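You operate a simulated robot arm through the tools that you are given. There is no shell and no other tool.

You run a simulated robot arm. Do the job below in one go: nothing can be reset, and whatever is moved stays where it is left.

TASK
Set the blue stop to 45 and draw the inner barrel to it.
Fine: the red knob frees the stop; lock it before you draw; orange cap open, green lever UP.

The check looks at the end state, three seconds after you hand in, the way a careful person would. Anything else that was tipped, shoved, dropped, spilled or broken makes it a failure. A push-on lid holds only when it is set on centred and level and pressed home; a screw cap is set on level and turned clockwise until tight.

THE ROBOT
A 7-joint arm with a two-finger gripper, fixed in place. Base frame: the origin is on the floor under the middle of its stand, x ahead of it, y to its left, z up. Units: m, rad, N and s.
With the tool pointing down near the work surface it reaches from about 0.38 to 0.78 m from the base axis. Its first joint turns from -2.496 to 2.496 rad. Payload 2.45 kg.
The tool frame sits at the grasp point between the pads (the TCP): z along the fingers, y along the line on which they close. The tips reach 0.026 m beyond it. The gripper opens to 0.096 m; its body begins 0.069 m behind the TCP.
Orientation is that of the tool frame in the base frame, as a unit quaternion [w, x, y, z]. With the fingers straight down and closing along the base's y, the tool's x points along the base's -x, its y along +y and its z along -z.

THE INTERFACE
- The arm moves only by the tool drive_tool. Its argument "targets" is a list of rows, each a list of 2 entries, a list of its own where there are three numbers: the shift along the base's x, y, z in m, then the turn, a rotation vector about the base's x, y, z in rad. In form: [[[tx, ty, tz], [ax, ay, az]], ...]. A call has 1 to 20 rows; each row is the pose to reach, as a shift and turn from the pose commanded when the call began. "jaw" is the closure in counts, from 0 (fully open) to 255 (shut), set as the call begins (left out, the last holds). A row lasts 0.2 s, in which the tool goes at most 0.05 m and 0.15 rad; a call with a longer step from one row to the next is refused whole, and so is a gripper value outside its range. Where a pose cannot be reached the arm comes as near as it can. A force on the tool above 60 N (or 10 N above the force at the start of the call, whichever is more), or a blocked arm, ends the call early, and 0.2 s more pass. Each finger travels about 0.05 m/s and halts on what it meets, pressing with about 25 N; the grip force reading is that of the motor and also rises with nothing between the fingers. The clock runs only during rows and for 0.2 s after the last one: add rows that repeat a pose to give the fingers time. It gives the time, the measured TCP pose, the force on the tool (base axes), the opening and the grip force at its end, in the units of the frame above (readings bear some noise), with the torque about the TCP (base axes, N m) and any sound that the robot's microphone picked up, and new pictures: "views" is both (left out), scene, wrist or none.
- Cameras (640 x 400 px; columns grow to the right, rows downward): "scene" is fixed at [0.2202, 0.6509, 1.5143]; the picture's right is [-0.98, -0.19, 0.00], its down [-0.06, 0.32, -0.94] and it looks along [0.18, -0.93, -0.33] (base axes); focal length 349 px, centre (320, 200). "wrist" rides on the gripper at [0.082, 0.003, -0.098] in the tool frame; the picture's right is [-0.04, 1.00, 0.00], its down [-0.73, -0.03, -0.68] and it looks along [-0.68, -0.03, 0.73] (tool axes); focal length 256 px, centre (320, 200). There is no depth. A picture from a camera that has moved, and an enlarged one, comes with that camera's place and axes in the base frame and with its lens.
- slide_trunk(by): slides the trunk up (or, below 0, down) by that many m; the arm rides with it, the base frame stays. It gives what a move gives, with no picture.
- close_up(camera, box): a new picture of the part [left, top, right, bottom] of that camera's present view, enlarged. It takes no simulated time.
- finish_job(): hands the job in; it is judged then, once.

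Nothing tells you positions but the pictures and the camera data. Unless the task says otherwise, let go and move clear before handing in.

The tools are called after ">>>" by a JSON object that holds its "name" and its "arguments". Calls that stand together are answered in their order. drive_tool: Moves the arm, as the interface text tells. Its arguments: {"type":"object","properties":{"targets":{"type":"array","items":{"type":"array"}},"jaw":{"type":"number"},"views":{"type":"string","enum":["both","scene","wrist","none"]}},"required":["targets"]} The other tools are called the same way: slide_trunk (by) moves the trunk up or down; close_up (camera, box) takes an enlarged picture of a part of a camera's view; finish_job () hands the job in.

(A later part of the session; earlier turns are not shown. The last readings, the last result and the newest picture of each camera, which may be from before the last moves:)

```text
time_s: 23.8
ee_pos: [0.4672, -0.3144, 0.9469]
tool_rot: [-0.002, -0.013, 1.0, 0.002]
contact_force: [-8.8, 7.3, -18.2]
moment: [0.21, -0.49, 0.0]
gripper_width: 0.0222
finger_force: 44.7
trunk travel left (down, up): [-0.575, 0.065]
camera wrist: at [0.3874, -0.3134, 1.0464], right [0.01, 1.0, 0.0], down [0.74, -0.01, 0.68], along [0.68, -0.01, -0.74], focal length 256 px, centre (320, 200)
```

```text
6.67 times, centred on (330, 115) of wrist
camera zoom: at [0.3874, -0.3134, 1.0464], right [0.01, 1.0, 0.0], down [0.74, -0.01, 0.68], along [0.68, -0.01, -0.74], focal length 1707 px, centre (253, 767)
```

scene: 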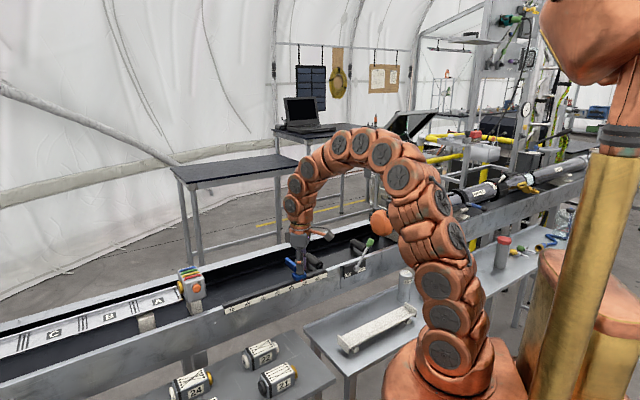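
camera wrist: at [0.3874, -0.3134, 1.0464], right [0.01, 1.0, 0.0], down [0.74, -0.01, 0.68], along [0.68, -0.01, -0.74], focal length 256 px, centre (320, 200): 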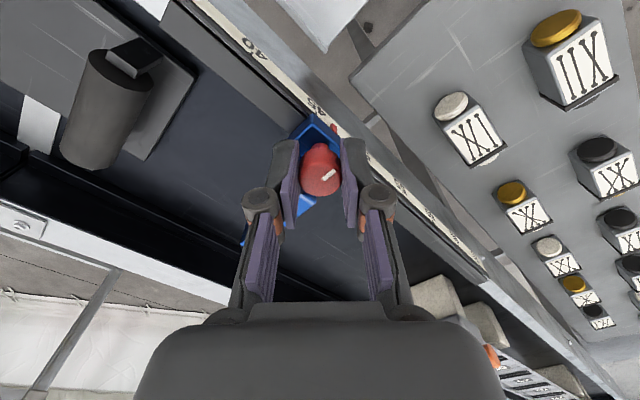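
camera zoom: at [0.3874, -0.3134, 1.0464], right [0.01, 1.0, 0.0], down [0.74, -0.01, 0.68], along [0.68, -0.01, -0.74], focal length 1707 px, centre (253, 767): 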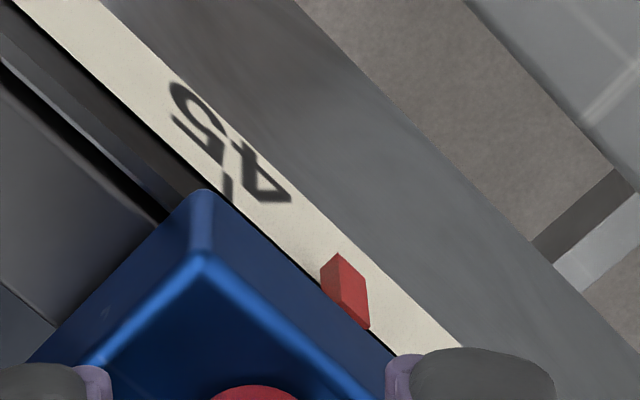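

The pointer reads about 46.3, so I'll move roughly 13 mm more, trimming sideways and z strain as I go.

>>> {"name": "drive_tool", "arguments": {"targets": [[[-0.004, -0.003, -0.001], [0, 0, 0]], [[-0.007, -0.006, -0.0015], [0, 0, 0]], [[-0.0095, -0.0085, -0.0015], [0, 0, 0]], [[-0.0095, -0.0085, -0.0015], [0, 0, 0]]], "views": "none"}}

>>> {"name": "close_up", "arguments": {"camera": "scene", "box": [285, 255, 325, 285]}}

>>> {"name": "close_up", "arguments": {"camera": "wrist", "box": [290, 85, 370, 145]}}

```text
time_s: 24.8
ee_pos: [0.4594, -0.3229, 0.9478]
tool_rot: [-0.001, -0.013, 1.0, 0.001]
contact_force: [-11.8, 15.2, -21.1]
moment: [0.25, 0.01, 0.01]
gripper_width: 0.0225
finger_force: 44.9
trunk travel left (down, up): [-0.575, 0.065]
```

```text
13.33 times, centred on (305, 270) of scene
camera zoom: at [0.2202, 0.6509, 1.5143], right [-0.98, -0.19, 0.0], down [-0.06, 0.32, -0.94], along [0.18, -0.93, -0.33], focal length 4652 px, centre (520, -733)
```

zoom: 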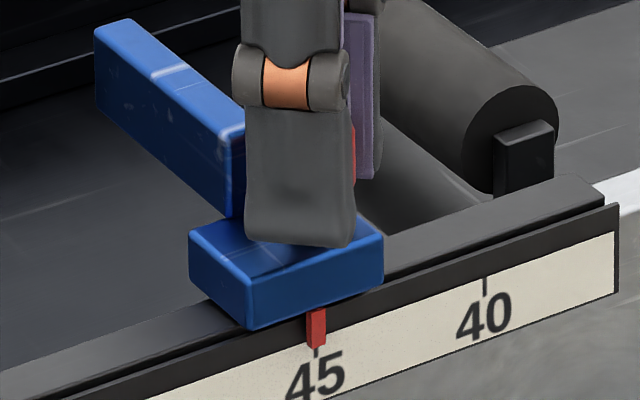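

```text
6.67 times, centred on (330, 115) of wrist
camera zoom: at [0.3786, -0.322, 1.0464], right [0.01, 1.0, 0.0], down [0.74, -0.01, 0.68], along [0.68, -0.01, -0.74], focal length 1707 px, centre (253, 767)
```

zoom: 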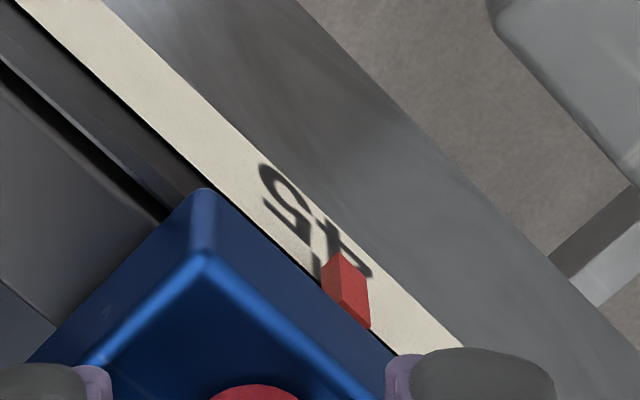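

The pointer sits on 45 to within about a millimetre. I'll nudge it about 1 mm to allow for parallax, relieve the side strain, and check again.

>>> {"name": "drive_tool", "arguments": {"targets": [[[-0.001, 0.0, -0.001], [0, 0, 0]], [[-0.0017, 0.0003, -0.002], [0, 0, 0]], [[-0.0017, 0.0003, -0.002], [0, 0, 0]]], "views": "none"}}

>>> {"name": "close_up", "arguments": {"camera": "scene", "box": [297, 265, 313, 279]}}

>>> {"name": "close_up", "arguments": {"camera": "wrist", "box": [310, 105, 360, 140]}}

```text
time_s: 25.6
ee_pos: [0.458, -0.3243, 0.9477]
tool_rot: [0.002, -0.012, 1.0, -0.002]
contact_force: [-6.7, 9.0, 14.5]
moment: [0.27, 0.82, 0.03]
gripper_width: 0.0222
finger_force: 44.9
trunk travel left (down, up): [-0.575, 0.065]
```

```text
16.00 times, centred on (305, 272) of scene
camera zoom: at [0.2202, 0.6509, 1.5143], right [-0.98, -0.19, 0.0], down [-0.06, 0.32, -0.94], along [0.18, -0.93, -0.33], focal length 5582 px, centre (560, -952)
```

zoom: 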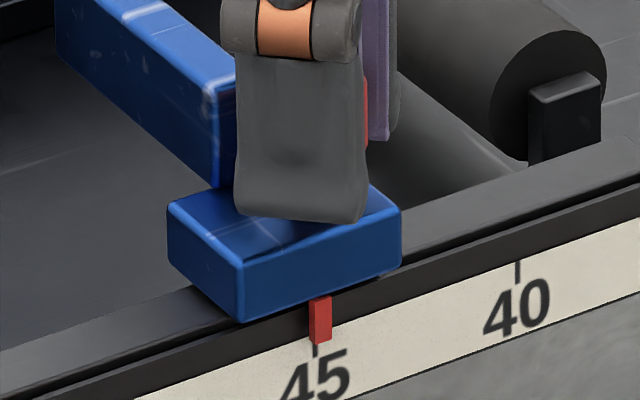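

```text
11.43 times, centred on (335, 122) of wrist
camera zoom: at [0.3771, -0.3223, 1.0459], right [0.01, 1.0, 0.0], down [0.73, -0.01, 0.68], along [0.68, -0.01, -0.73], focal length 2926 px, centre (149, 1086)
```

zoom: 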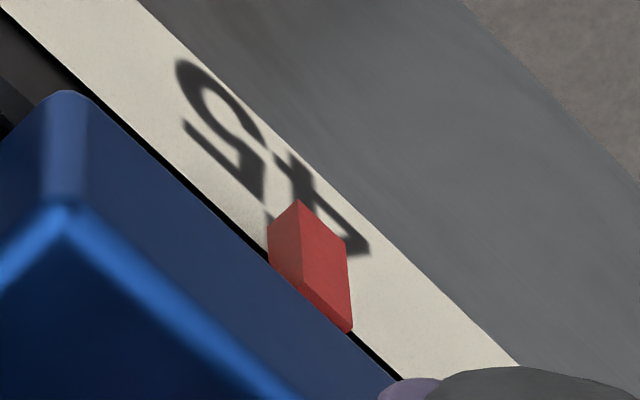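

The apparent offset matches the parallax, so the stop is at 45 within about half a millimetre. Next I'll turn the knob clockwise to lock it.

>>> {"name": "drive_tool", "arguments": {"targets": [[[0, 0, 0], [0, 0, -0.1]], [[0, 0, 0], [0, 0, -0.2]], [[0, 0, 0], [0, 0, -0.3]], [[0, 0, 0], [0, 0, -0.4]], [[0, 0, 0], [0, 0, -0.5]], [[0, 0, 0], [0, 0, -0.6]], [[0, 0, 0], [0, 0, -0.7]], [[0, 0, 0], [0, 0, -0.8]]], "views": "wrist"}}

>>> {"name": "close_up", "arguments": {"camera": "scene", "box": [297, 265, 313, 279]}}

>>> {"name": "close_up", "arguments": {"camera": "wrist", "box": [240, 80, 400, 220]}}

```text
time_s: 27.4
ee_pos: [0.4569, -0.3253, 0.9474]
tool_rot: [0.002, 0.378, 0.926, -0.001]
contact_force: [10.8, -4.4, 34.9]
moment: [-0.24, -0.42, 0.02]
gripper_width: 0.0223
finger_force: 45.1
trunk travel left (down, up): [-0.575, 0.065]
camera wrist: at [0.4024, -0.2639, 1.0451], right [0.73, 0.69, 0.0], down [0.5, -0.53, 0.68], along [0.47, -0.5, -0.73], focal length 256 px, centre (320, 200)
```

wrist: 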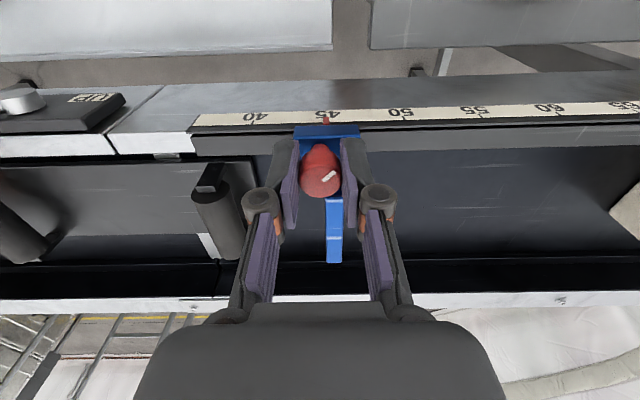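

```text
16.00 times, centred on (305, 272) of scene
camera zoom: at [0.2202, 0.6509, 1.5143], right [-0.98, -0.19, 0.0], down [-0.06, 0.32, -0.94], along [0.18, -0.93, -0.33], focal length 5582 px, centre (560, -952)
```

zoom: 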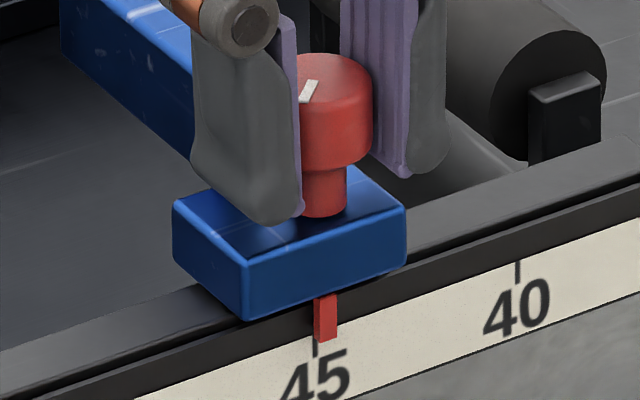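

```text
2.86 times, centred on (320, 150) of wrist
camera zoom: at [0.4024, -0.2639, 1.0451], right [0.73, 0.69, 0.0], down [0.5, -0.53, 0.68], along [0.47, -0.5, -0.73], focal length 731 px, centre (320, 343)
```

zoom: 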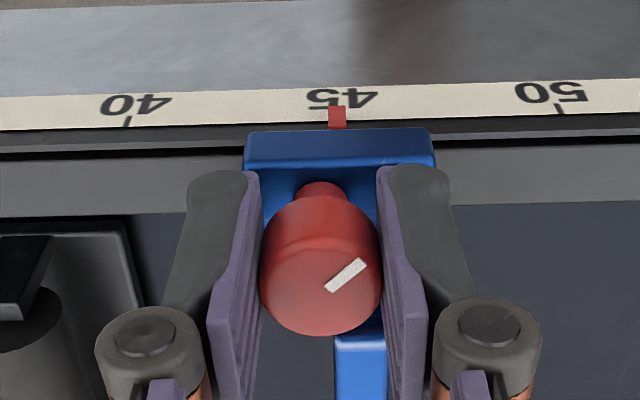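

>>> {"name": "close_up", "arguments": {"camera": "wrist", "box": [240, 100, 420, 150]}}

>>> {"name": "close_up", "arguments": {"camera": "wrist", "box": [300, 105, 350, 137]}}

```text
3.56 times, centred on (330, 125) of wrist
camera zoom: at [0.4024, -0.2639, 1.0451], right [0.73, 0.69, 0.0], down [0.5, -0.53, 0.68], along [0.47, -0.5, -0.73], focal length 910 px, centre (284, 467)
```

zoom: 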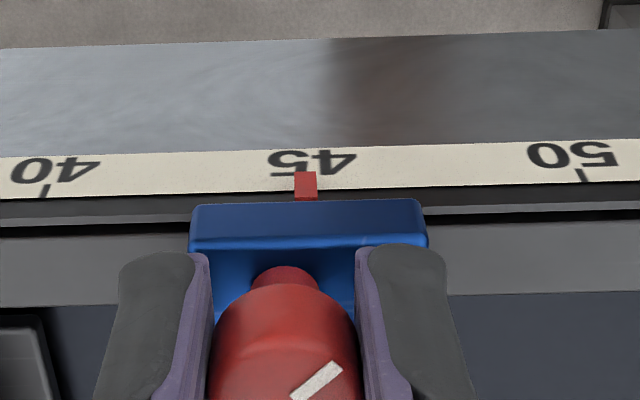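

```text
12.50 times, centred on (325, 121) of wrist
camera zoom: at [0.4024, -0.2639, 1.0451], right [0.73, 0.69, 0.0], down [0.5, -0.53, 0.68], along [0.47, -0.5, -0.73], focal length 3200 px, centre (258, 1188)
```

zoom: 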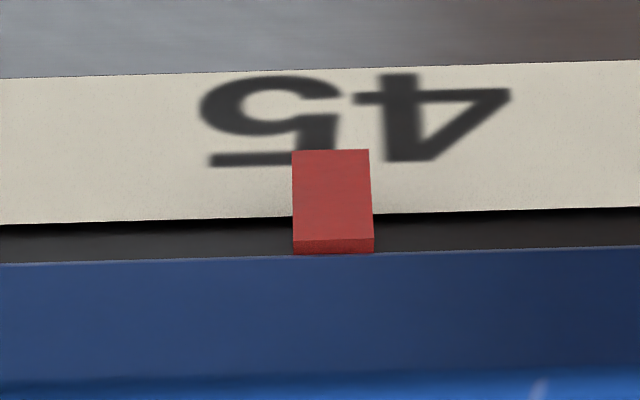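

Locking drifted the stop by about 1.3 mm to roughly 44.87. I'll turn back counter-clockwise, offset to compensate, and re-lock.

>>> {"name": "drive_tool", "arguments": {"targets": [[[0, 0, 0.003], [0, 0, 0.1]], [[0, 0, 0.003], [0, 0, 0.2]], [[0, 0, 0.003], [0, 0, 0.3]], [[0, 0, 0.003], [0, 0, 0.4]], [[0, 0, 0.003], [0, 0, 0.5]], [[0, 0, 0.003], [0, 0, 0.6]], [[0, 0, 0.003], [0, 0, 0.7]], [[0, 0, 0.003], [0, 0, 0.8]]], "views": "none"}}

>>> {"name": "close_up", "arguments": {"camera": "scene", "box": [297, 265, 313, 279]}}

```text
time_s: 29.2
ee_pos: [0.4577, -0.3227, 0.9455]
tool_rot: [-0.002, -0.014, 1.0, 0.002]
contact_force: [0.8, -1.9, -41.9]
moment: [-0.08, 0.19, 0.01]
gripper_width: 0.0221
finger_force: 45.1
trunk travel left (down, up): [-0.575, 0.065]
```

```text
16.00 times, centred on (305, 272) of scene
camera zoom: at [0.2202, 0.6509, 1.5143], right [-0.98, -0.19, 0.0], down [-0.06, 0.32, -0.94], along [0.18, -0.93, -0.33], focal length 5582 px, centre (560, -952)
```

zoom: 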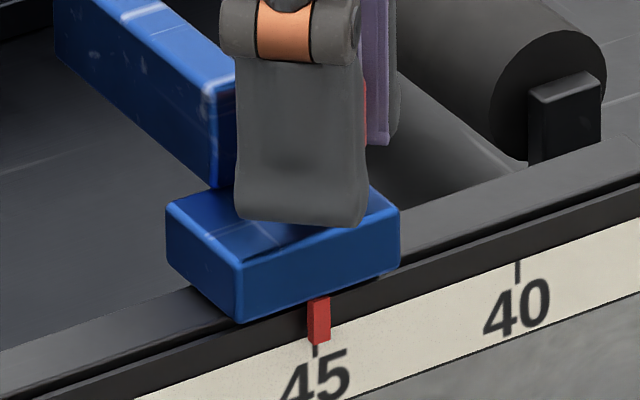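

>>> {"name": "drive_tool", "arguments": {"targets": [[[0.0005, 0.0005, -0.001], [0, 0, 0]], [[0.001, 0.001, -0.0015], [0, 0, 0]], [[0.001, 0.001, -0.0015], [0, 0, 0]]], "views": "none"}}

>>> {"name": "close_up", "arguments": {"camera": "scene", "box": [297, 265, 313, 279]}}

```text
time_s: 30.0
ee_pos: [0.4592, -0.3231, 0.9473]
tool_rot: [-0.001, -0.012, 1.0, 0.001]
contact_force: [-5.2, 1.9, -27.9]
moment: [0.01, 0.75, 0.0]
gripper_width: 0.022
finger_force: 44.8
trunk travel left (down, up): [-0.575, 0.065]
```

```text
16.00 times, centred on (305, 272) of scene
camera zoom: at [0.2202, 0.6509, 1.5143], right [-0.98, -0.19, 0.0], down [-0.06, 0.32, -0.94], along [0.18, -0.93, -0.33], focal length 5582 px, centre (560, -952)
```

zoom: 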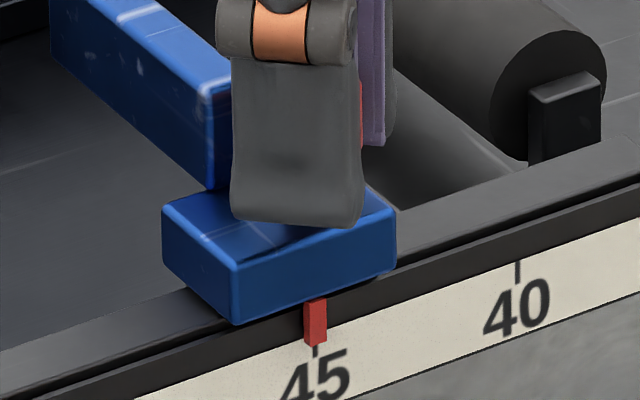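

Pointer is now pre-offset by about 1 mm. I'll turn clockwise again to lock.

>>> {"name": "drive_tool", "arguments": {"targets": [[[0, 0, -0.001], [0, 0, -0.1]], [[0, 0, -0.001], [0, 0, -0.2]], [[0, 0, -0.001], [0, 0, -0.3]], [[0, 0, -0.001], [0, 0, -0.4]], [[0, 0, -0.001], [0, 0, -0.5]], [[0, 0, -0.001], [0, 0, -0.6]], [[0, 0, -0.001], [0, 0, -0.7]], [[0, 0, -0.001], [0, 0, -0.8]]], "views": "wrist"}}

>>> {"name": "close_up", "arguments": {"camera": "scene", "box": [297, 265, 313, 279]}}

>>> {"name": "close_up", "arguments": {"camera": "wrist", "box": [240, 100, 420, 150]}}

```text
time_s: 31.8
ee_pos: [0.4584, -0.3213, 0.9473]
tool_rot: [0.0, 0.379, 0.926, 0.0]
contact_force: [-1.3, 13.4, 0.6]
moment: [0.2, -0.01, 0.03]
gripper_width: 0.0219
finger_force: 44.7
trunk travel left (down, up): [-0.575, 0.065]
camera wrist: at [0.4039, -0.2626, 1.0456], right [0.73, 0.69, 0.0], down [0.5, -0.53, 0.68], along [0.47, -0.49, -0.73], focal length 256 px, centre (320, 200)
```

wrist: 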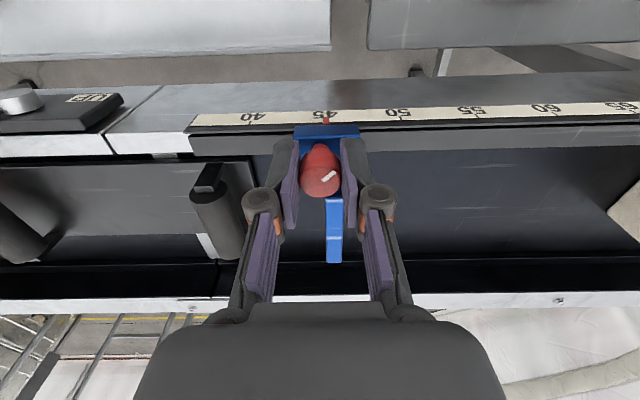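

```text
16.00 times, centred on (305, 272) of scene
camera zoom: at [0.2202, 0.6509, 1.5143], right [-0.98, -0.19, 0.0], down [-0.06, 0.32, -0.94], along [0.18, -0.93, -0.33], focal length 5582 px, centre (560, -952)
```

zoom: 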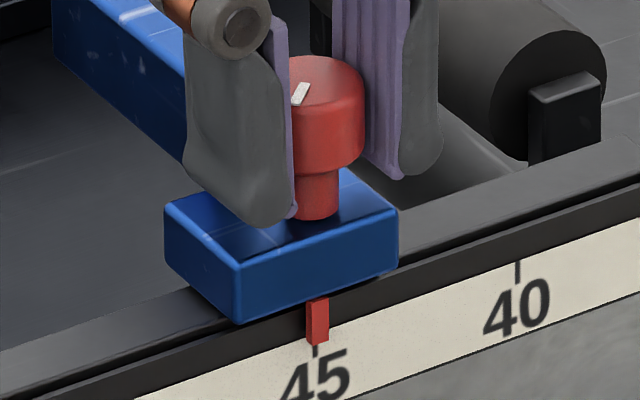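

```text
3.56 times, centred on (330, 125) of wrist
camera zoom: at [0.4039, -0.2626, 1.0456], right [0.73, 0.69, 0.0], down [0.5, -0.53, 0.68], along [0.47, -0.49, -0.73], focal length 910 px, centre (284, 467)
```

zoom: 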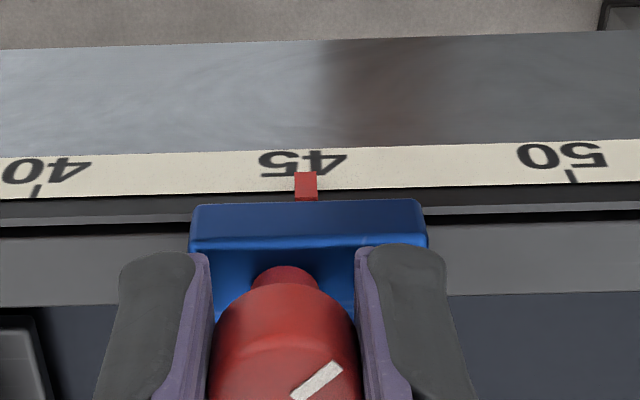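

The pointer now reads 45.0 to within about 0.5 mm. I'll re-grip at a new angle and finish turning the knob clockwise to the locked position.

>>> {"name": "drive_tool", "arguments": {"targets": [[[0, 0, 0], [0, 0, 0]], [[0, 0, 0], [0, 0, 0]], [[0, 0, 0], [0, 0, 0]], [[0, 0, 0.02], [0, 0, 0]], [[0, 0, 0.035], [0, 0, 0.14]], [[0, 0, 0.035], [0, 0, 0.28]], [[0, 0, 0.035], [0, 0, 0.42]], [[0, 0, 0.035], [0, 0, 0.56]], [[0, 0, 0.035], [0, 0, 0.7]], [[0, 0, 0.035], [0, 0, 0.84]], [[0, 0, 0.035], [0, 0, 0.84]]], "jaw": 0}}

>>> {"name": "close_up", "arguments": {"camera": "wrist", "box": [240, 80, 400, 220]}}

>>> {"name": "close_up", "arguments": {"camera": "scene", "box": [297, 265, 313, 279]}}

```text
time_s: 34.2
ee_pos: [0.4597, -0.3221, 0.9809]
tool_rot: [0.001, -0.033, 0.999, 0.0]
contact_force: [-0.1, 0.0, -0.3]
moment: [-0.01, 0.02, 0.03]
gripper_width: 0.0961
finger_force: 0.1
trunk travel left (down, up): [-0.575, 0.065]
camera wrist: at [0.3778, -0.3249, 1.0801], right [-0.03, 1.0, 0.0], down [0.73, 0.02, 0.68], along [0.68, 0.02, -0.73], focal length 256 px, centre (320, 200)
```

scene: 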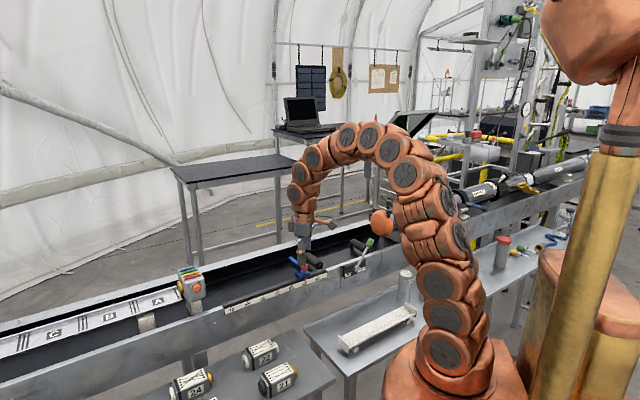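
wrist: 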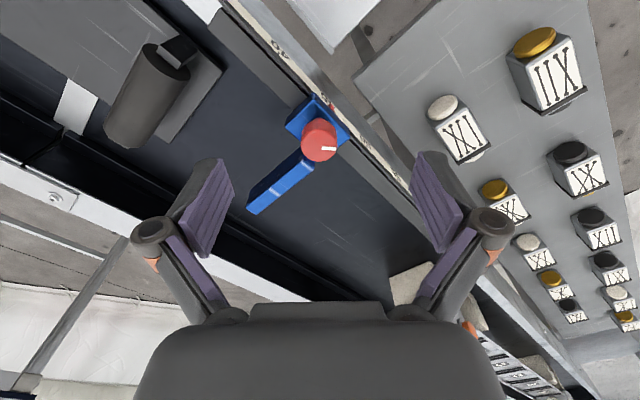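

```text
2.86 times, centred on (320, 150) of wrist
camera zoom: at [0.3778, -0.3249, 1.0801], right [-0.03, 1.0, 0.0], down [0.73, 0.02, 0.68], along [0.68, 0.02, -0.73], focal length 731 px, centre (320, 343)
```

zoom: 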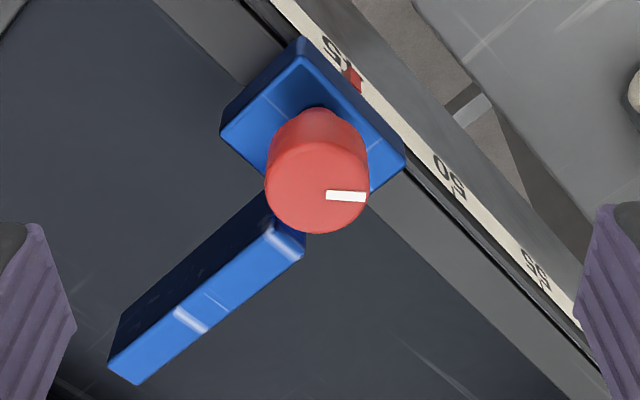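

```text
16.00 times, centred on (305, 272) of scene
camera zoom: at [0.2202, 0.6509, 1.5143], right [-0.98, -0.19, 0.0], down [-0.06, 0.32, -0.94], along [0.18, -0.93, -0.33], focal length 5582 px, centre (560, -952)
```

zoom: 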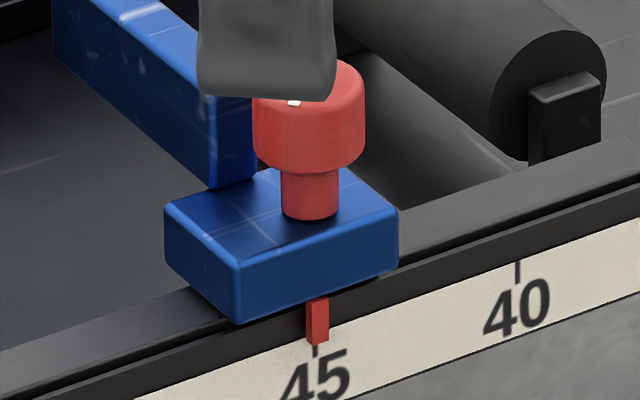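

>>> {"name": "drive_tool", "arguments": {"targets": [[[-0.001, -0.001, -0.015], [0, 0, 0]], [[-0.001, -0.001, -0.034], [0, 0, 0]], [[-0.001, -0.001, -0.034], [0, 0, 0]]], "views": "none"}}

>>> {"name": "drive_tool", "arguments": {"targets": [[[0, 0, 0], [0, 0, 0]], [[0, 0, 0], [0, 0, 0]], [[0, 0, 0], [0, 0, 0]], [[0, 0, 0], [0, 0, 0]], [[0, 0, 0], [0, 0, 0]], [[0, 0, 0], [0, 0, -0.1]], [[0, 0, 0], [0, 0, -0.2]], [[0, 0, 0], [0, 0, -0.3]], [[0, 0, 0], [0, 0, -0.4]], [[0, 0, 0], [0, 0, -0.5]], [[0, 0, 0], [0, 0, -0.6]], [[0, 0, 0], [0, 0, -0.7]], [[0, 0, 0], [0, 0, -0.78]]], "jaw": 255, "views": "wrist"}}

>>> {"name": "close_up", "arguments": {"camera": "wrist", "box": [240, 80, 400, 220]}}

>>> {"name": "close_up", "arguments": {"camera": "scene", "box": [297, 265, 313, 279]}}

```text
time_s: 35.0
ee_pos: [0.4584, -0.3226, 0.9471]
tool_rot: [0.0, -0.033, 0.999, 0.0]
contact_force: [0.1, 0.2, 1.0]
moment: [0.01, -0.02, 0.03]
gripper_width: 0.0961
finger_force: 0.2
trunk travel left (down, up): [-0.575, 0.065]
```

```text
time_s: 37.8
ee_pos: [0.4577, -0.3227, 0.947]
tool_rot: [0.0, 0.35, 0.937, 0.0]
contact_force: [3.4, 12.4, -11.5]
moment: [0.1, -0.18, 0.63]
gripper_width: 0.0219
finger_force: 45.0
trunk travel left (down, up): [-0.575, 0.065]
camera wrist: at [0.3998, -0.2664, 1.0457], right [0.69, 0.73, 0.0], down [0.54, -0.5, 0.68], along [0.49, -0.46, -0.74], focal length 256 px, centre (320, 200)
```

wrist: 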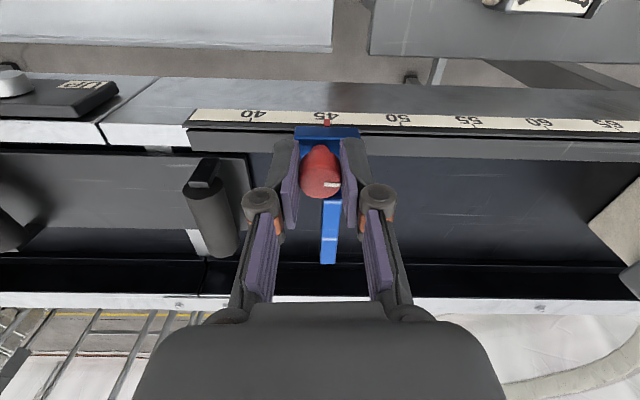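

```text
2.86 times, centred on (320, 150) of wrist
camera zoom: at [0.3998, -0.2664, 1.0457], right [0.69, 0.73, 0.0], down [0.54, -0.5, 0.68], along [0.49, -0.46, -0.74], focal length 731 px, centre (320, 343)
```

zoom: 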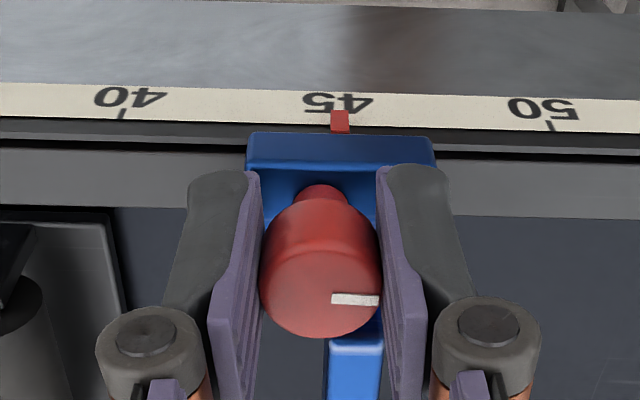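

```text
16.00 times, centred on (305, 272) of scene
camera zoom: at [0.2202, 0.6509, 1.5143], right [-0.98, -0.19, 0.0], down [-0.06, 0.32, -0.94], along [0.18, -0.93, -0.33], focal length 5582 px, centre (560, -952)
```

zoom: 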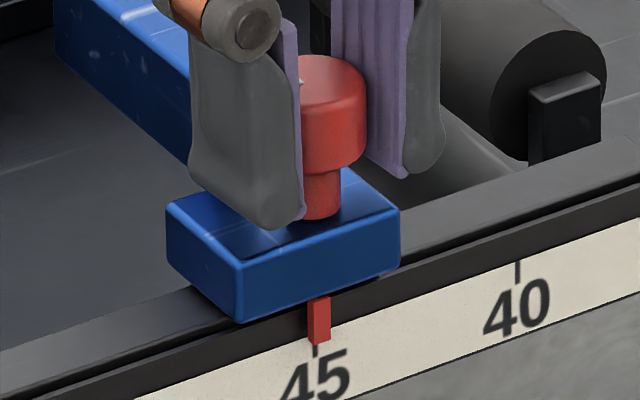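

The knob is back at its original locked orientation with firm torque, and the pointer reads 45. I'll release, rise, and move toward the green lever for a closer view.

>>> {"name": "drive_tool", "arguments": {"targets": [[[0, 0, 0], [0, 0, 0]], [[0, 0, 0], [0, 0, 0]], [[0, 0, 0], [0, 0, 0]], [[0, 0, 0.03], [0, 0, 0]], [[0, 0, 0.07], [0, 0, 0]], [[0, 0, 0.11], [0, 0, 0]], [[-0.02, -0.015, 0.15], [0, 0, 0.14]], [[-0.04, -0.03, 0.16], [0, 0, 0.28]], [[-0.06, -0.045, 0.16], [0, 0, 0.42]], [[-0.08, -0.06, 0.16], [0, 0, 0.56]], [[-0.1, -0.075, 0.16], [0, 0, 0.7]], [[-0.12, -0.09, 0.16], [0, 0, 0.84]], [[-0.14, -0.105, 0.16], [0, 0, 0.98]], [[-0.16, -0.12, 0.16], [0, 0, 1.12]], [[-0.18, -0.135, 0.16], [0, 0, 1.26]], [[-0.18, -0.135, 0.16], [0, 0, 1.26]]], "jaw": 0}}

>>> {"name": "close_up", "arguments": {"camera": "scene", "box": [297, 265, 313, 279]}}

```text
time_s: 41.2
ee_pos: [0.2758, -0.4578, 1.1062]
tool_rot: [0.0, -0.27, 0.963, 0.0]
contact_force: [0.1, -0.3, -0.5]
moment: [0.01, 0.02, 0.02]
gripper_width: 0.096
finger_force: 0.0
trunk travel left (down, up): [-0.575, 0.065]
camera wrist: at [0.206, -0.4973, 1.2058], right [-0.49, 0.87, 0.0], down [0.64, 0.36, 0.68], along [0.59, 0.33, -0.73], focal length 256 px, centre (320, 200)
```

scene: 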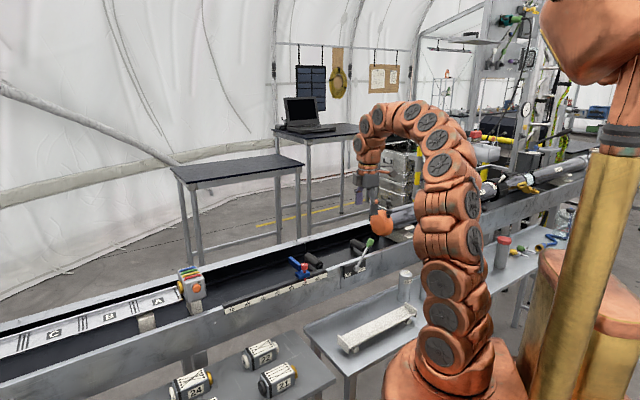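
wrist: 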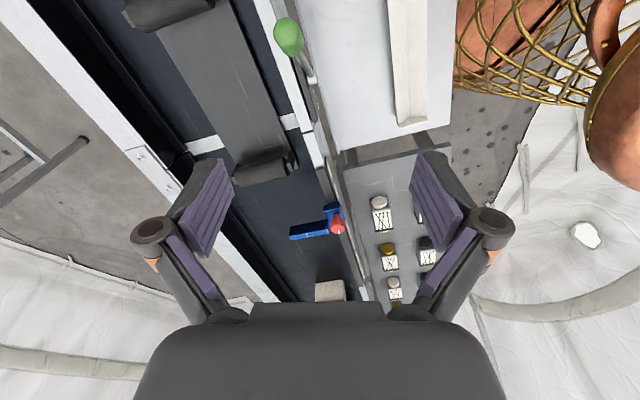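

```text
16.00 times, centred on (305, 272) of scene
camera zoom: at [0.2202, 0.6509, 1.5143], right [-0.98, -0.19, 0.0], down [-0.06, 0.32, -0.94], along [0.18, -0.93, -0.33], focal length 5582 px, centre (560, -952)
```

zoom: 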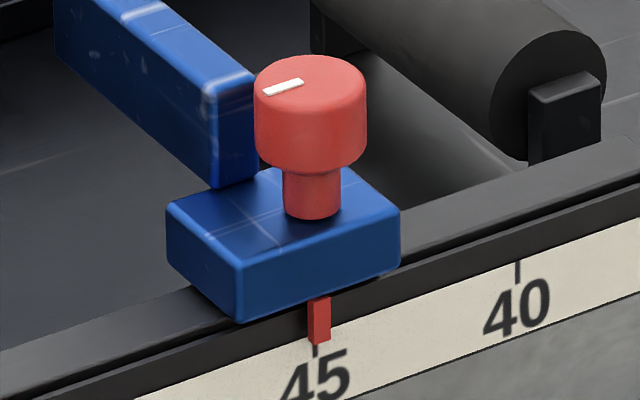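

The stop is confirmed at 45 with the knob locked. The green handle triangulates to about (0.259, -0.498, 0.951), so I'll position above it with the fingers closing across the rail.

>>> {"name": "drive_tool", "arguments": {"targets": [[[-0.005, -0.014, -0.02], [0, 0, 0.12]], [[-0.01, -0.028, -0.04], [0, 0, 0.24]], [[-0.017, -0.041, -0.06], [0, 0, 0.24]], [[-0.017, -0.041, -0.07], [0, 0, 0.24]], [[-0.017, -0.041, -0.07], [0, 0, 0.24]]]}}

>>> {"name": "close_up", "arguments": {"camera": "scene", "box": [330, 170, 430, 280]}}

```text
time_s: 42.4
ee_pos: [0.2601, -0.4984, 1.0363]
tool_rot: [0.0, -0.382, 0.924, 0.0]
contact_force: [0.1, 0.5, 0.0]
moment: [0.0, -0.02, 0.0]
gripper_width: 0.0959
finger_force: 0.0
trunk travel left (down, up): [-0.575, 0.065]
camera wrist: at [0.2013, -0.555, 1.1354], right [-0.68, 0.73, 0.0], down [0.54, 0.5, 0.68], along [0.5, 0.46, -0.73], focal length 256 px, centre (320, 200)
```

scene: 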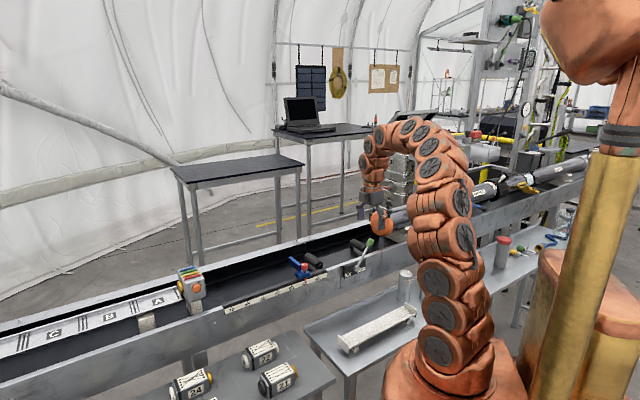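
wrist: 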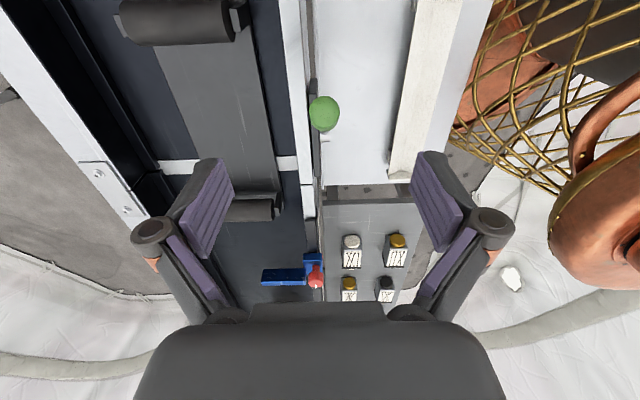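

```text
3.64 times, centred on (380, 225) of scene
camera zoom: at [0.2202, 0.6509, 1.5143], right [-0.98, -0.19, 0.0], down [-0.06, 0.32, -0.94], along [0.18, -0.93, -0.33], focal length 1269 px, centre (102, 109)
```

zoom: 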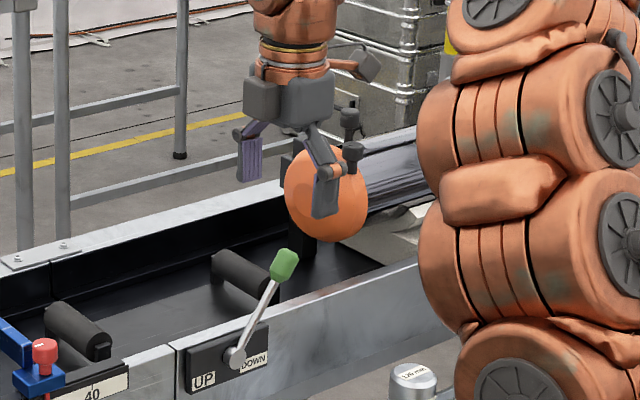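

>>> {"name": "drive_tool", "arguments": {"targets": [[[0, 0, -0.03], [0, 0, 0]], [[0, 0, -0.06], [0, 0, 0]], [[0, 0, -0.079], [0, 0, 0]], [[0, 0, -0.079], [0, 0, 0]]]}}

>>> {"name": "close_up", "arguments": {"camera": "scene", "box": [330, 190, 430, 290]}}

```text
time_s: 43.4
ee_pos: [0.2602, -0.5008, 0.9587]
tool_rot: [0.0, -0.383, 0.924, 0.0]
contact_force: [0.0, 0.2, 1.1]
moment: [0.02, 0.0, 0.04]
gripper_width: 0.0961
finger_force: 0.2
trunk travel left (down, up): [-0.575, 0.065]
camera wrist: at [0.2014, -0.5552, 1.0577], right [-0.68, 0.73, 0.0], down [0.54, 0.5, 0.68], along [0.5, 0.46, -0.73], focal length 256 px, centre (320, 200)
```

scene: 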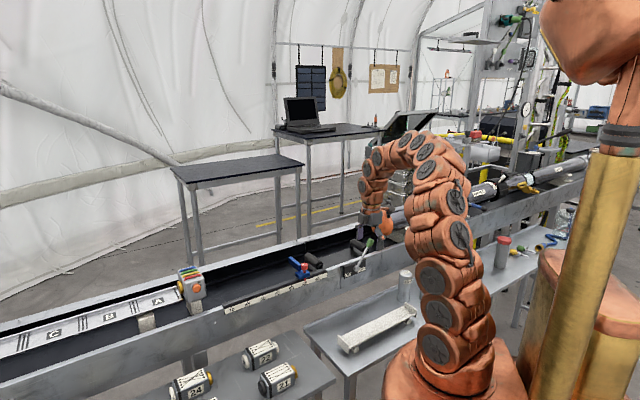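
wrist: 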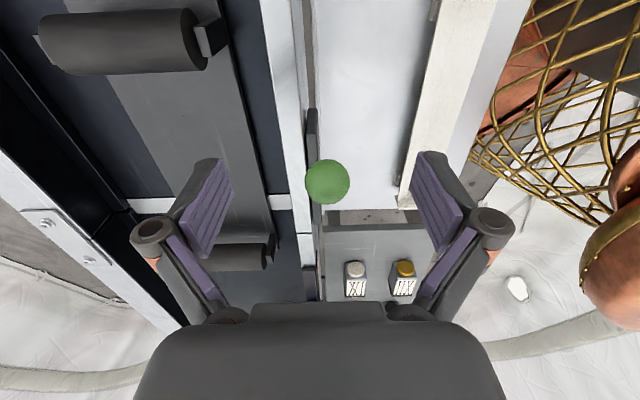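

```text
4.00 times, centred on (380, 240) of scene
camera zoom: at [0.2202, 0.6509, 1.5143], right [-0.98, -0.19, 0.0], down [-0.06, 0.32, -0.94], along [0.18, -0.93, -0.33], focal length 1396 px, centre (80, 40)
```

zoom: 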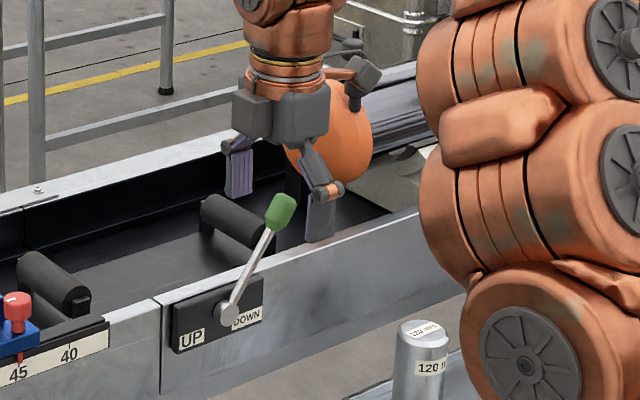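

>>> {"name": "drive_tool", "arguments": {"targets": [[[-0.002, 0.003, -0.003], [0, 0, 0]], [[-0.002, 0.003, -0.003], [0, 0, 0]], [[-0.002, 0.003, -0.003], [0, 0, 0]], [[-0.002, 0.003, -0.003], [0, 0, 0]], [[-0.002, 0.003, -0.003], [0, 0, 0]], [[-0.002, 0.003, -0.003], [0, 0, 0]]], "jaw": 255, "views": "wrist"}}

>>> {"name": "close_up", "arguments": {"camera": "scene", "box": [330, 190, 430, 290]}}

```text
time_s: 44.8
ee_pos: [0.2589, -0.4965, 0.9564]
tool_rot: [0.0, -0.383, 0.924, 0.001]
contact_force: [-1.1, 1.9, 0.1]
moment: [-0.03, -0.02, 0.01]
gripper_width: 0.0203
finger_force: 44.8
trunk travel left (down, up): [-0.575, 0.065]
camera wrist: at [0.1992, -0.5523, 1.0547], right [-0.68, 0.73, 0.0], down [0.54, 0.5, 0.68], along [0.5, 0.46, -0.73], focal length 256 px, centre (320, 200)
```

wrist: 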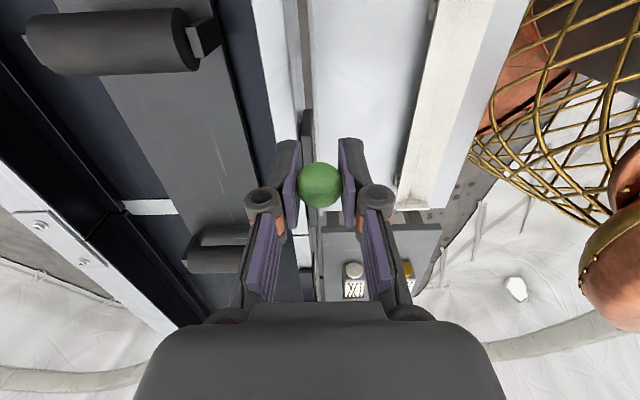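

```text
4.00 times, centred on (380, 240) of scene
camera zoom: at [0.2202, 0.6509, 1.5143], right [-0.98, -0.19, 0.0], down [-0.06, 0.32, -0.94], along [0.18, -0.93, -0.33], focal length 1396 px, centre (80, 40)
```

zoom: 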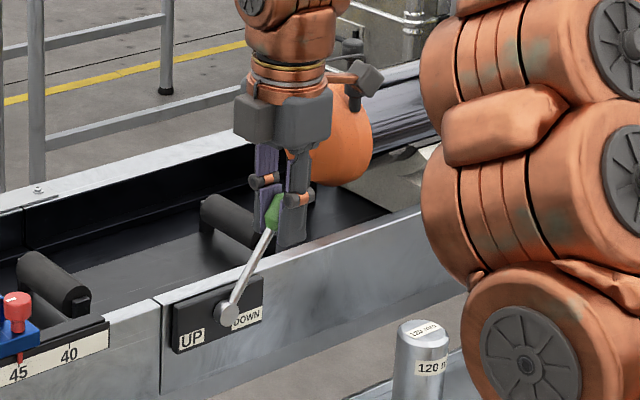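

The green handle is gripped. I'll carry it along its arc toward UP.

>>> {"name": "drive_tool", "arguments": {"targets": [[[0.0052, 0.0052, 0.0045], [0, 0, 0]], [[0.0104, 0.0104, 0.0084], [0, 0, 0]], [[0.0163, 0.0163, 0.0118], [0, 0, 0]], [[0.0223, 0.0223, 0.0145], [0, 0, 0]], [[0.0285, 0.0285, 0.0165], [0, 0, 0]], [[0.0347, 0.0347, 0.0176], [0, 0, 0]]]}}

>>> {"name": "close_up", "arguments": {"camera": "scene", "box": [330, 190, 430, 290]}}

```text
time_s: 46.2
ee_pos: [0.2922, -0.4623, 0.9716]
tool_rot: [0.001, -0.383, 0.924, 0.0]
contact_force: [-10.3, -8.5, 5.3]
moment: [-0.87, 0.91, 0.03]
gripper_width: 0.0204
finger_force: 45.1
trunk travel left (down, up): [-0.575, 0.065]
camera wrist: at [0.234, -0.5175, 1.0711], right [-0.68, 0.73, 0.0], down [0.54, 0.5, 0.68], along [0.5, 0.46, -0.73], focal length 256 px, centre (320, 200)
```

scene: 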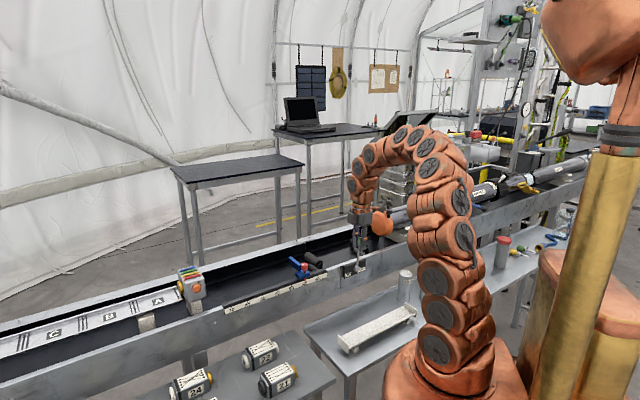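
wrist: 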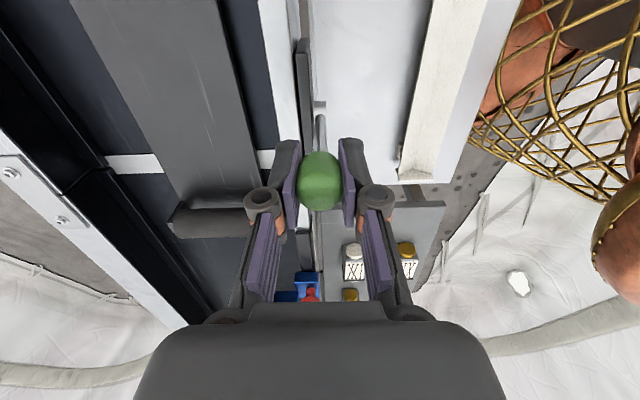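

```text
4.00 times, centred on (380, 240) of scene
camera zoom: at [0.2202, 0.6509, 1.5143], right [-0.98, -0.19, 0.0], down [-0.06, 0.32, -0.94], along [0.18, -0.93, -0.33], focal length 1396 px, centre (80, 40)
```

zoom: 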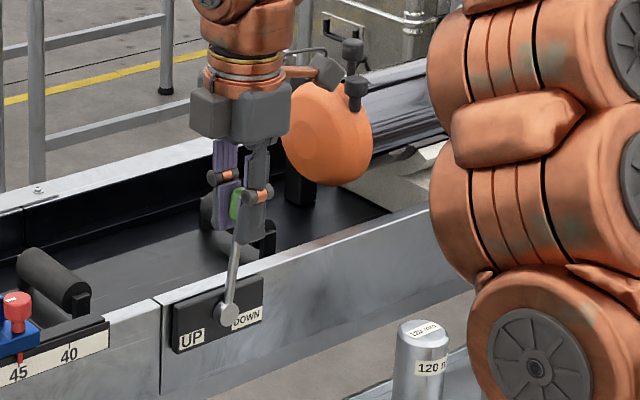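

>>> {"name": "drive_tool", "arguments": {"targets": [[[0.0063, 0.0063, 0.0004], [0, 0, 0]], [[0.0126, 0.0126, 0.0], [0, 0, 0]], [[0.0189, 0.0189, -0.0012], [0, 0, 0]], [[0.0251, 0.0251, -0.0031], [0, 0, 0]], [[0.031, 0.031, -0.0058], [0, 0, 0]], [[0.0369, 0.0369, -0.0092], [0, 0, 0]]]}}

>>> {"name": "close_up", "arguments": {"camera": "scene", "box": [330, 190, 430, 290]}}

```text
time_s: 47.6
ee_pos: [0.3307, -0.4245, 0.9645]
tool_rot: [0.001, -0.383, 0.924, -0.002]
contact_force: [-8.6, -5.9, 7.9]
moment: [-0.89, 0.92, 0.03]
gripper_width: 0.0201
finger_force: 45.3
trunk travel left (down, up): [-0.575, 0.065]
camera wrist: at [0.2707, -0.4806, 1.0629], right [-0.68, 0.73, 0.0], down [0.54, 0.5, 0.68], along [0.5, 0.46, -0.73], focal length 256 px, centre (320, 200)
```

scene: 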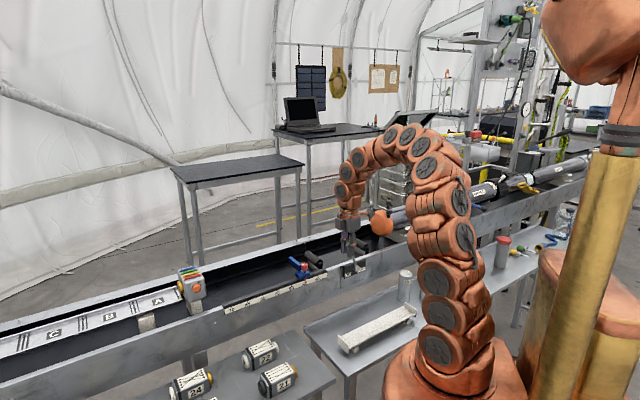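
wrist: 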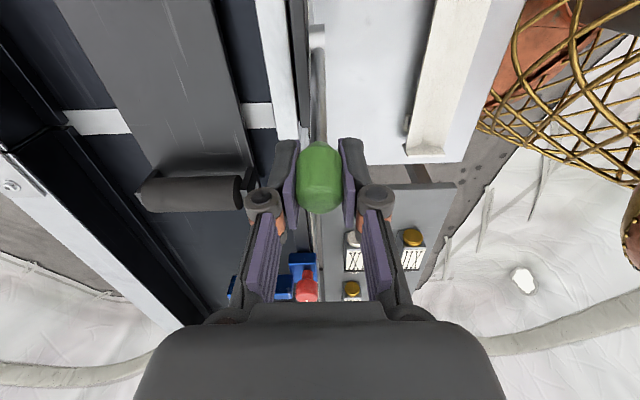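

```text
4.00 times, centred on (380, 240) of scene
camera zoom: at [0.2202, 0.6509, 1.5143], right [-0.98, -0.19, 0.0], down [-0.06, 0.32, -0.94], along [0.18, -0.93, -0.33], focal length 1396 px, centre (80, 40)
```

zoom: 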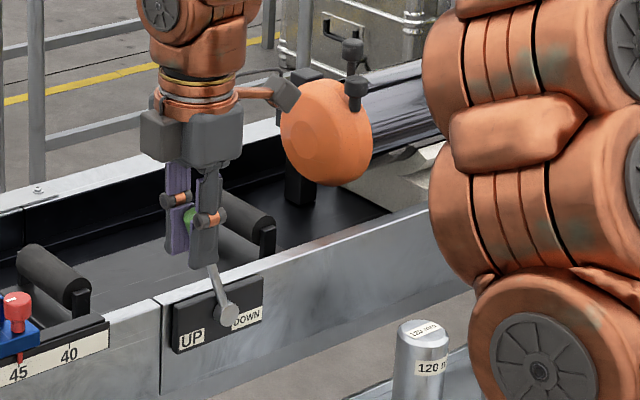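

>>> {"name": "drive_tool", "arguments": {"targets": [[[0.005, 0.005, -0.004], [0, 0, 0]], [[0.0099, 0.0099, -0.0079], [0, 0, 0]], [[0.013, 0.013, -0.011], [0, 0, 0]], [[0.016, 0.016, -0.0144], [0, 0, 0]], [[0.0185, 0.0185, -0.0175], [0, 0, 0]]]}}

>>> {"name": "close_up", "arguments": {"camera": "scene", "box": [330, 190, 430, 290]}}

```text
time_s: 48.8
ee_pos: [0.349, -0.4052, 0.9465]
tool_rot: [0.0, -0.382, 0.924, -0.001]
contact_force: [5.9, -5.1, 17.3]
moment: [-0.55, 0.42, 0.14]
gripper_width: 0.0201
finger_force: 44.8
trunk travel left (down, up): [-0.575, 0.065]
camera wrist: at [0.2895, -0.4618, 1.0456], right [-0.68, 0.73, 0.0], down [0.54, 0.5, 0.68], along [0.5, 0.46, -0.73], focal length 256 px, centre (320, 200)
```

scene: 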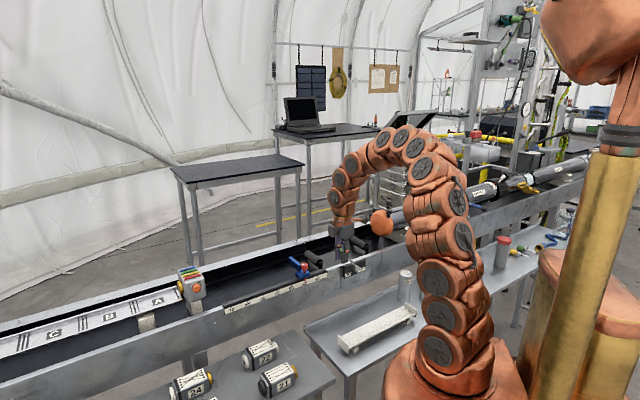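
wrist: 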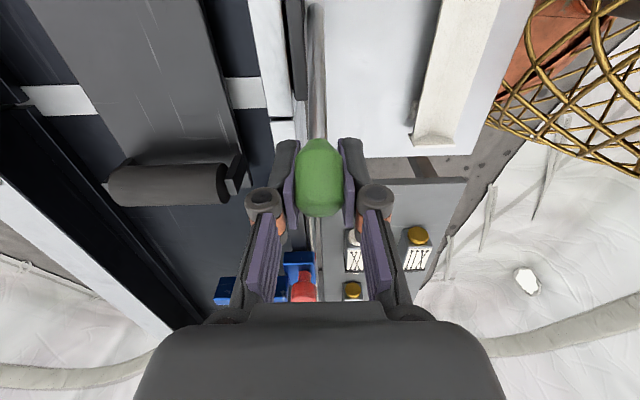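

```text
4.00 times, centred on (380, 240) of scene
camera zoom: at [0.2202, 0.6509, 1.5143], right [-0.98, -0.19, 0.0], down [-0.06, 0.32, -0.94], along [0.18, -0.93, -0.33], focal length 1396 px, centre (80, 40)
```

zoom: 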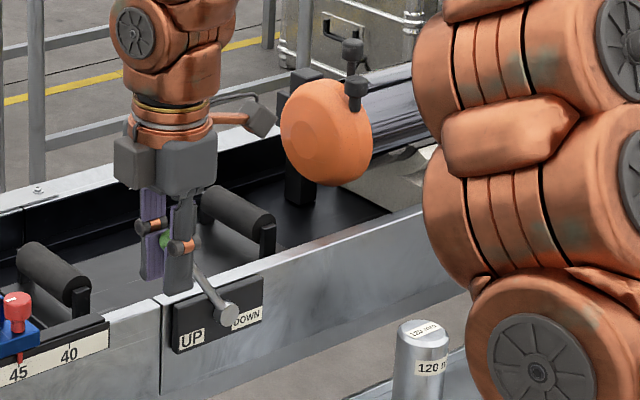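

>>> {"name": "drive_tool", "arguments": {"targets": [[[0.003, 0.003, -0.0035], [0, 0, 0]], [[0.0058, 0.0058, -0.0078], [0, 0, 0]], [[0.0085, 0.0085, -0.0125], [0, 0, 0]]], "views": "wrist"}}

>>> {"name": "close_up", "arguments": {"camera": "scene", "box": [330, 190, 430, 290]}}

```text
time_s: 49.6
ee_pos: [0.358, -0.3968, 0.9334]
tool_rot: [0.001, -0.382, 0.924, 0.001]
contact_force: [0.3, 0.9, -2.0]
moment: [-0.01, 0.03, -0.01]
gripper_width: 0.0
finger_force: 28.3
trunk travel left (down, up): [-0.575, 0.065]
camera wrist: at [0.2981, -0.4529, 1.0315], right [-0.68, 0.73, 0.0], down [0.54, 0.5, 0.68], along [0.5, 0.46, -0.73], focal length 256 px, centre (320, 200)
```

wrist: 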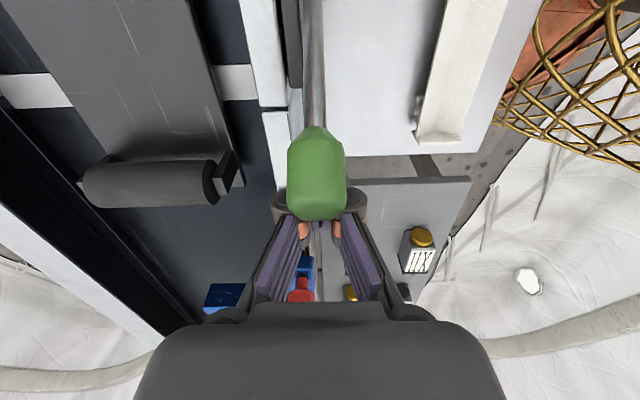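

```text
4.00 times, centred on (380, 240) of scene
camera zoom: at [0.2202, 0.6509, 1.5143], right [-0.98, -0.19, 0.0], down [-0.06, 0.32, -0.94], along [0.18, -0.93, -0.33], focal length 1396 px, centre (80, 40)
```

zoom: 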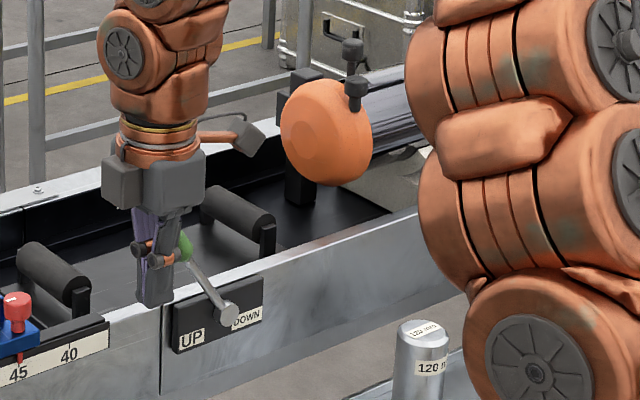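

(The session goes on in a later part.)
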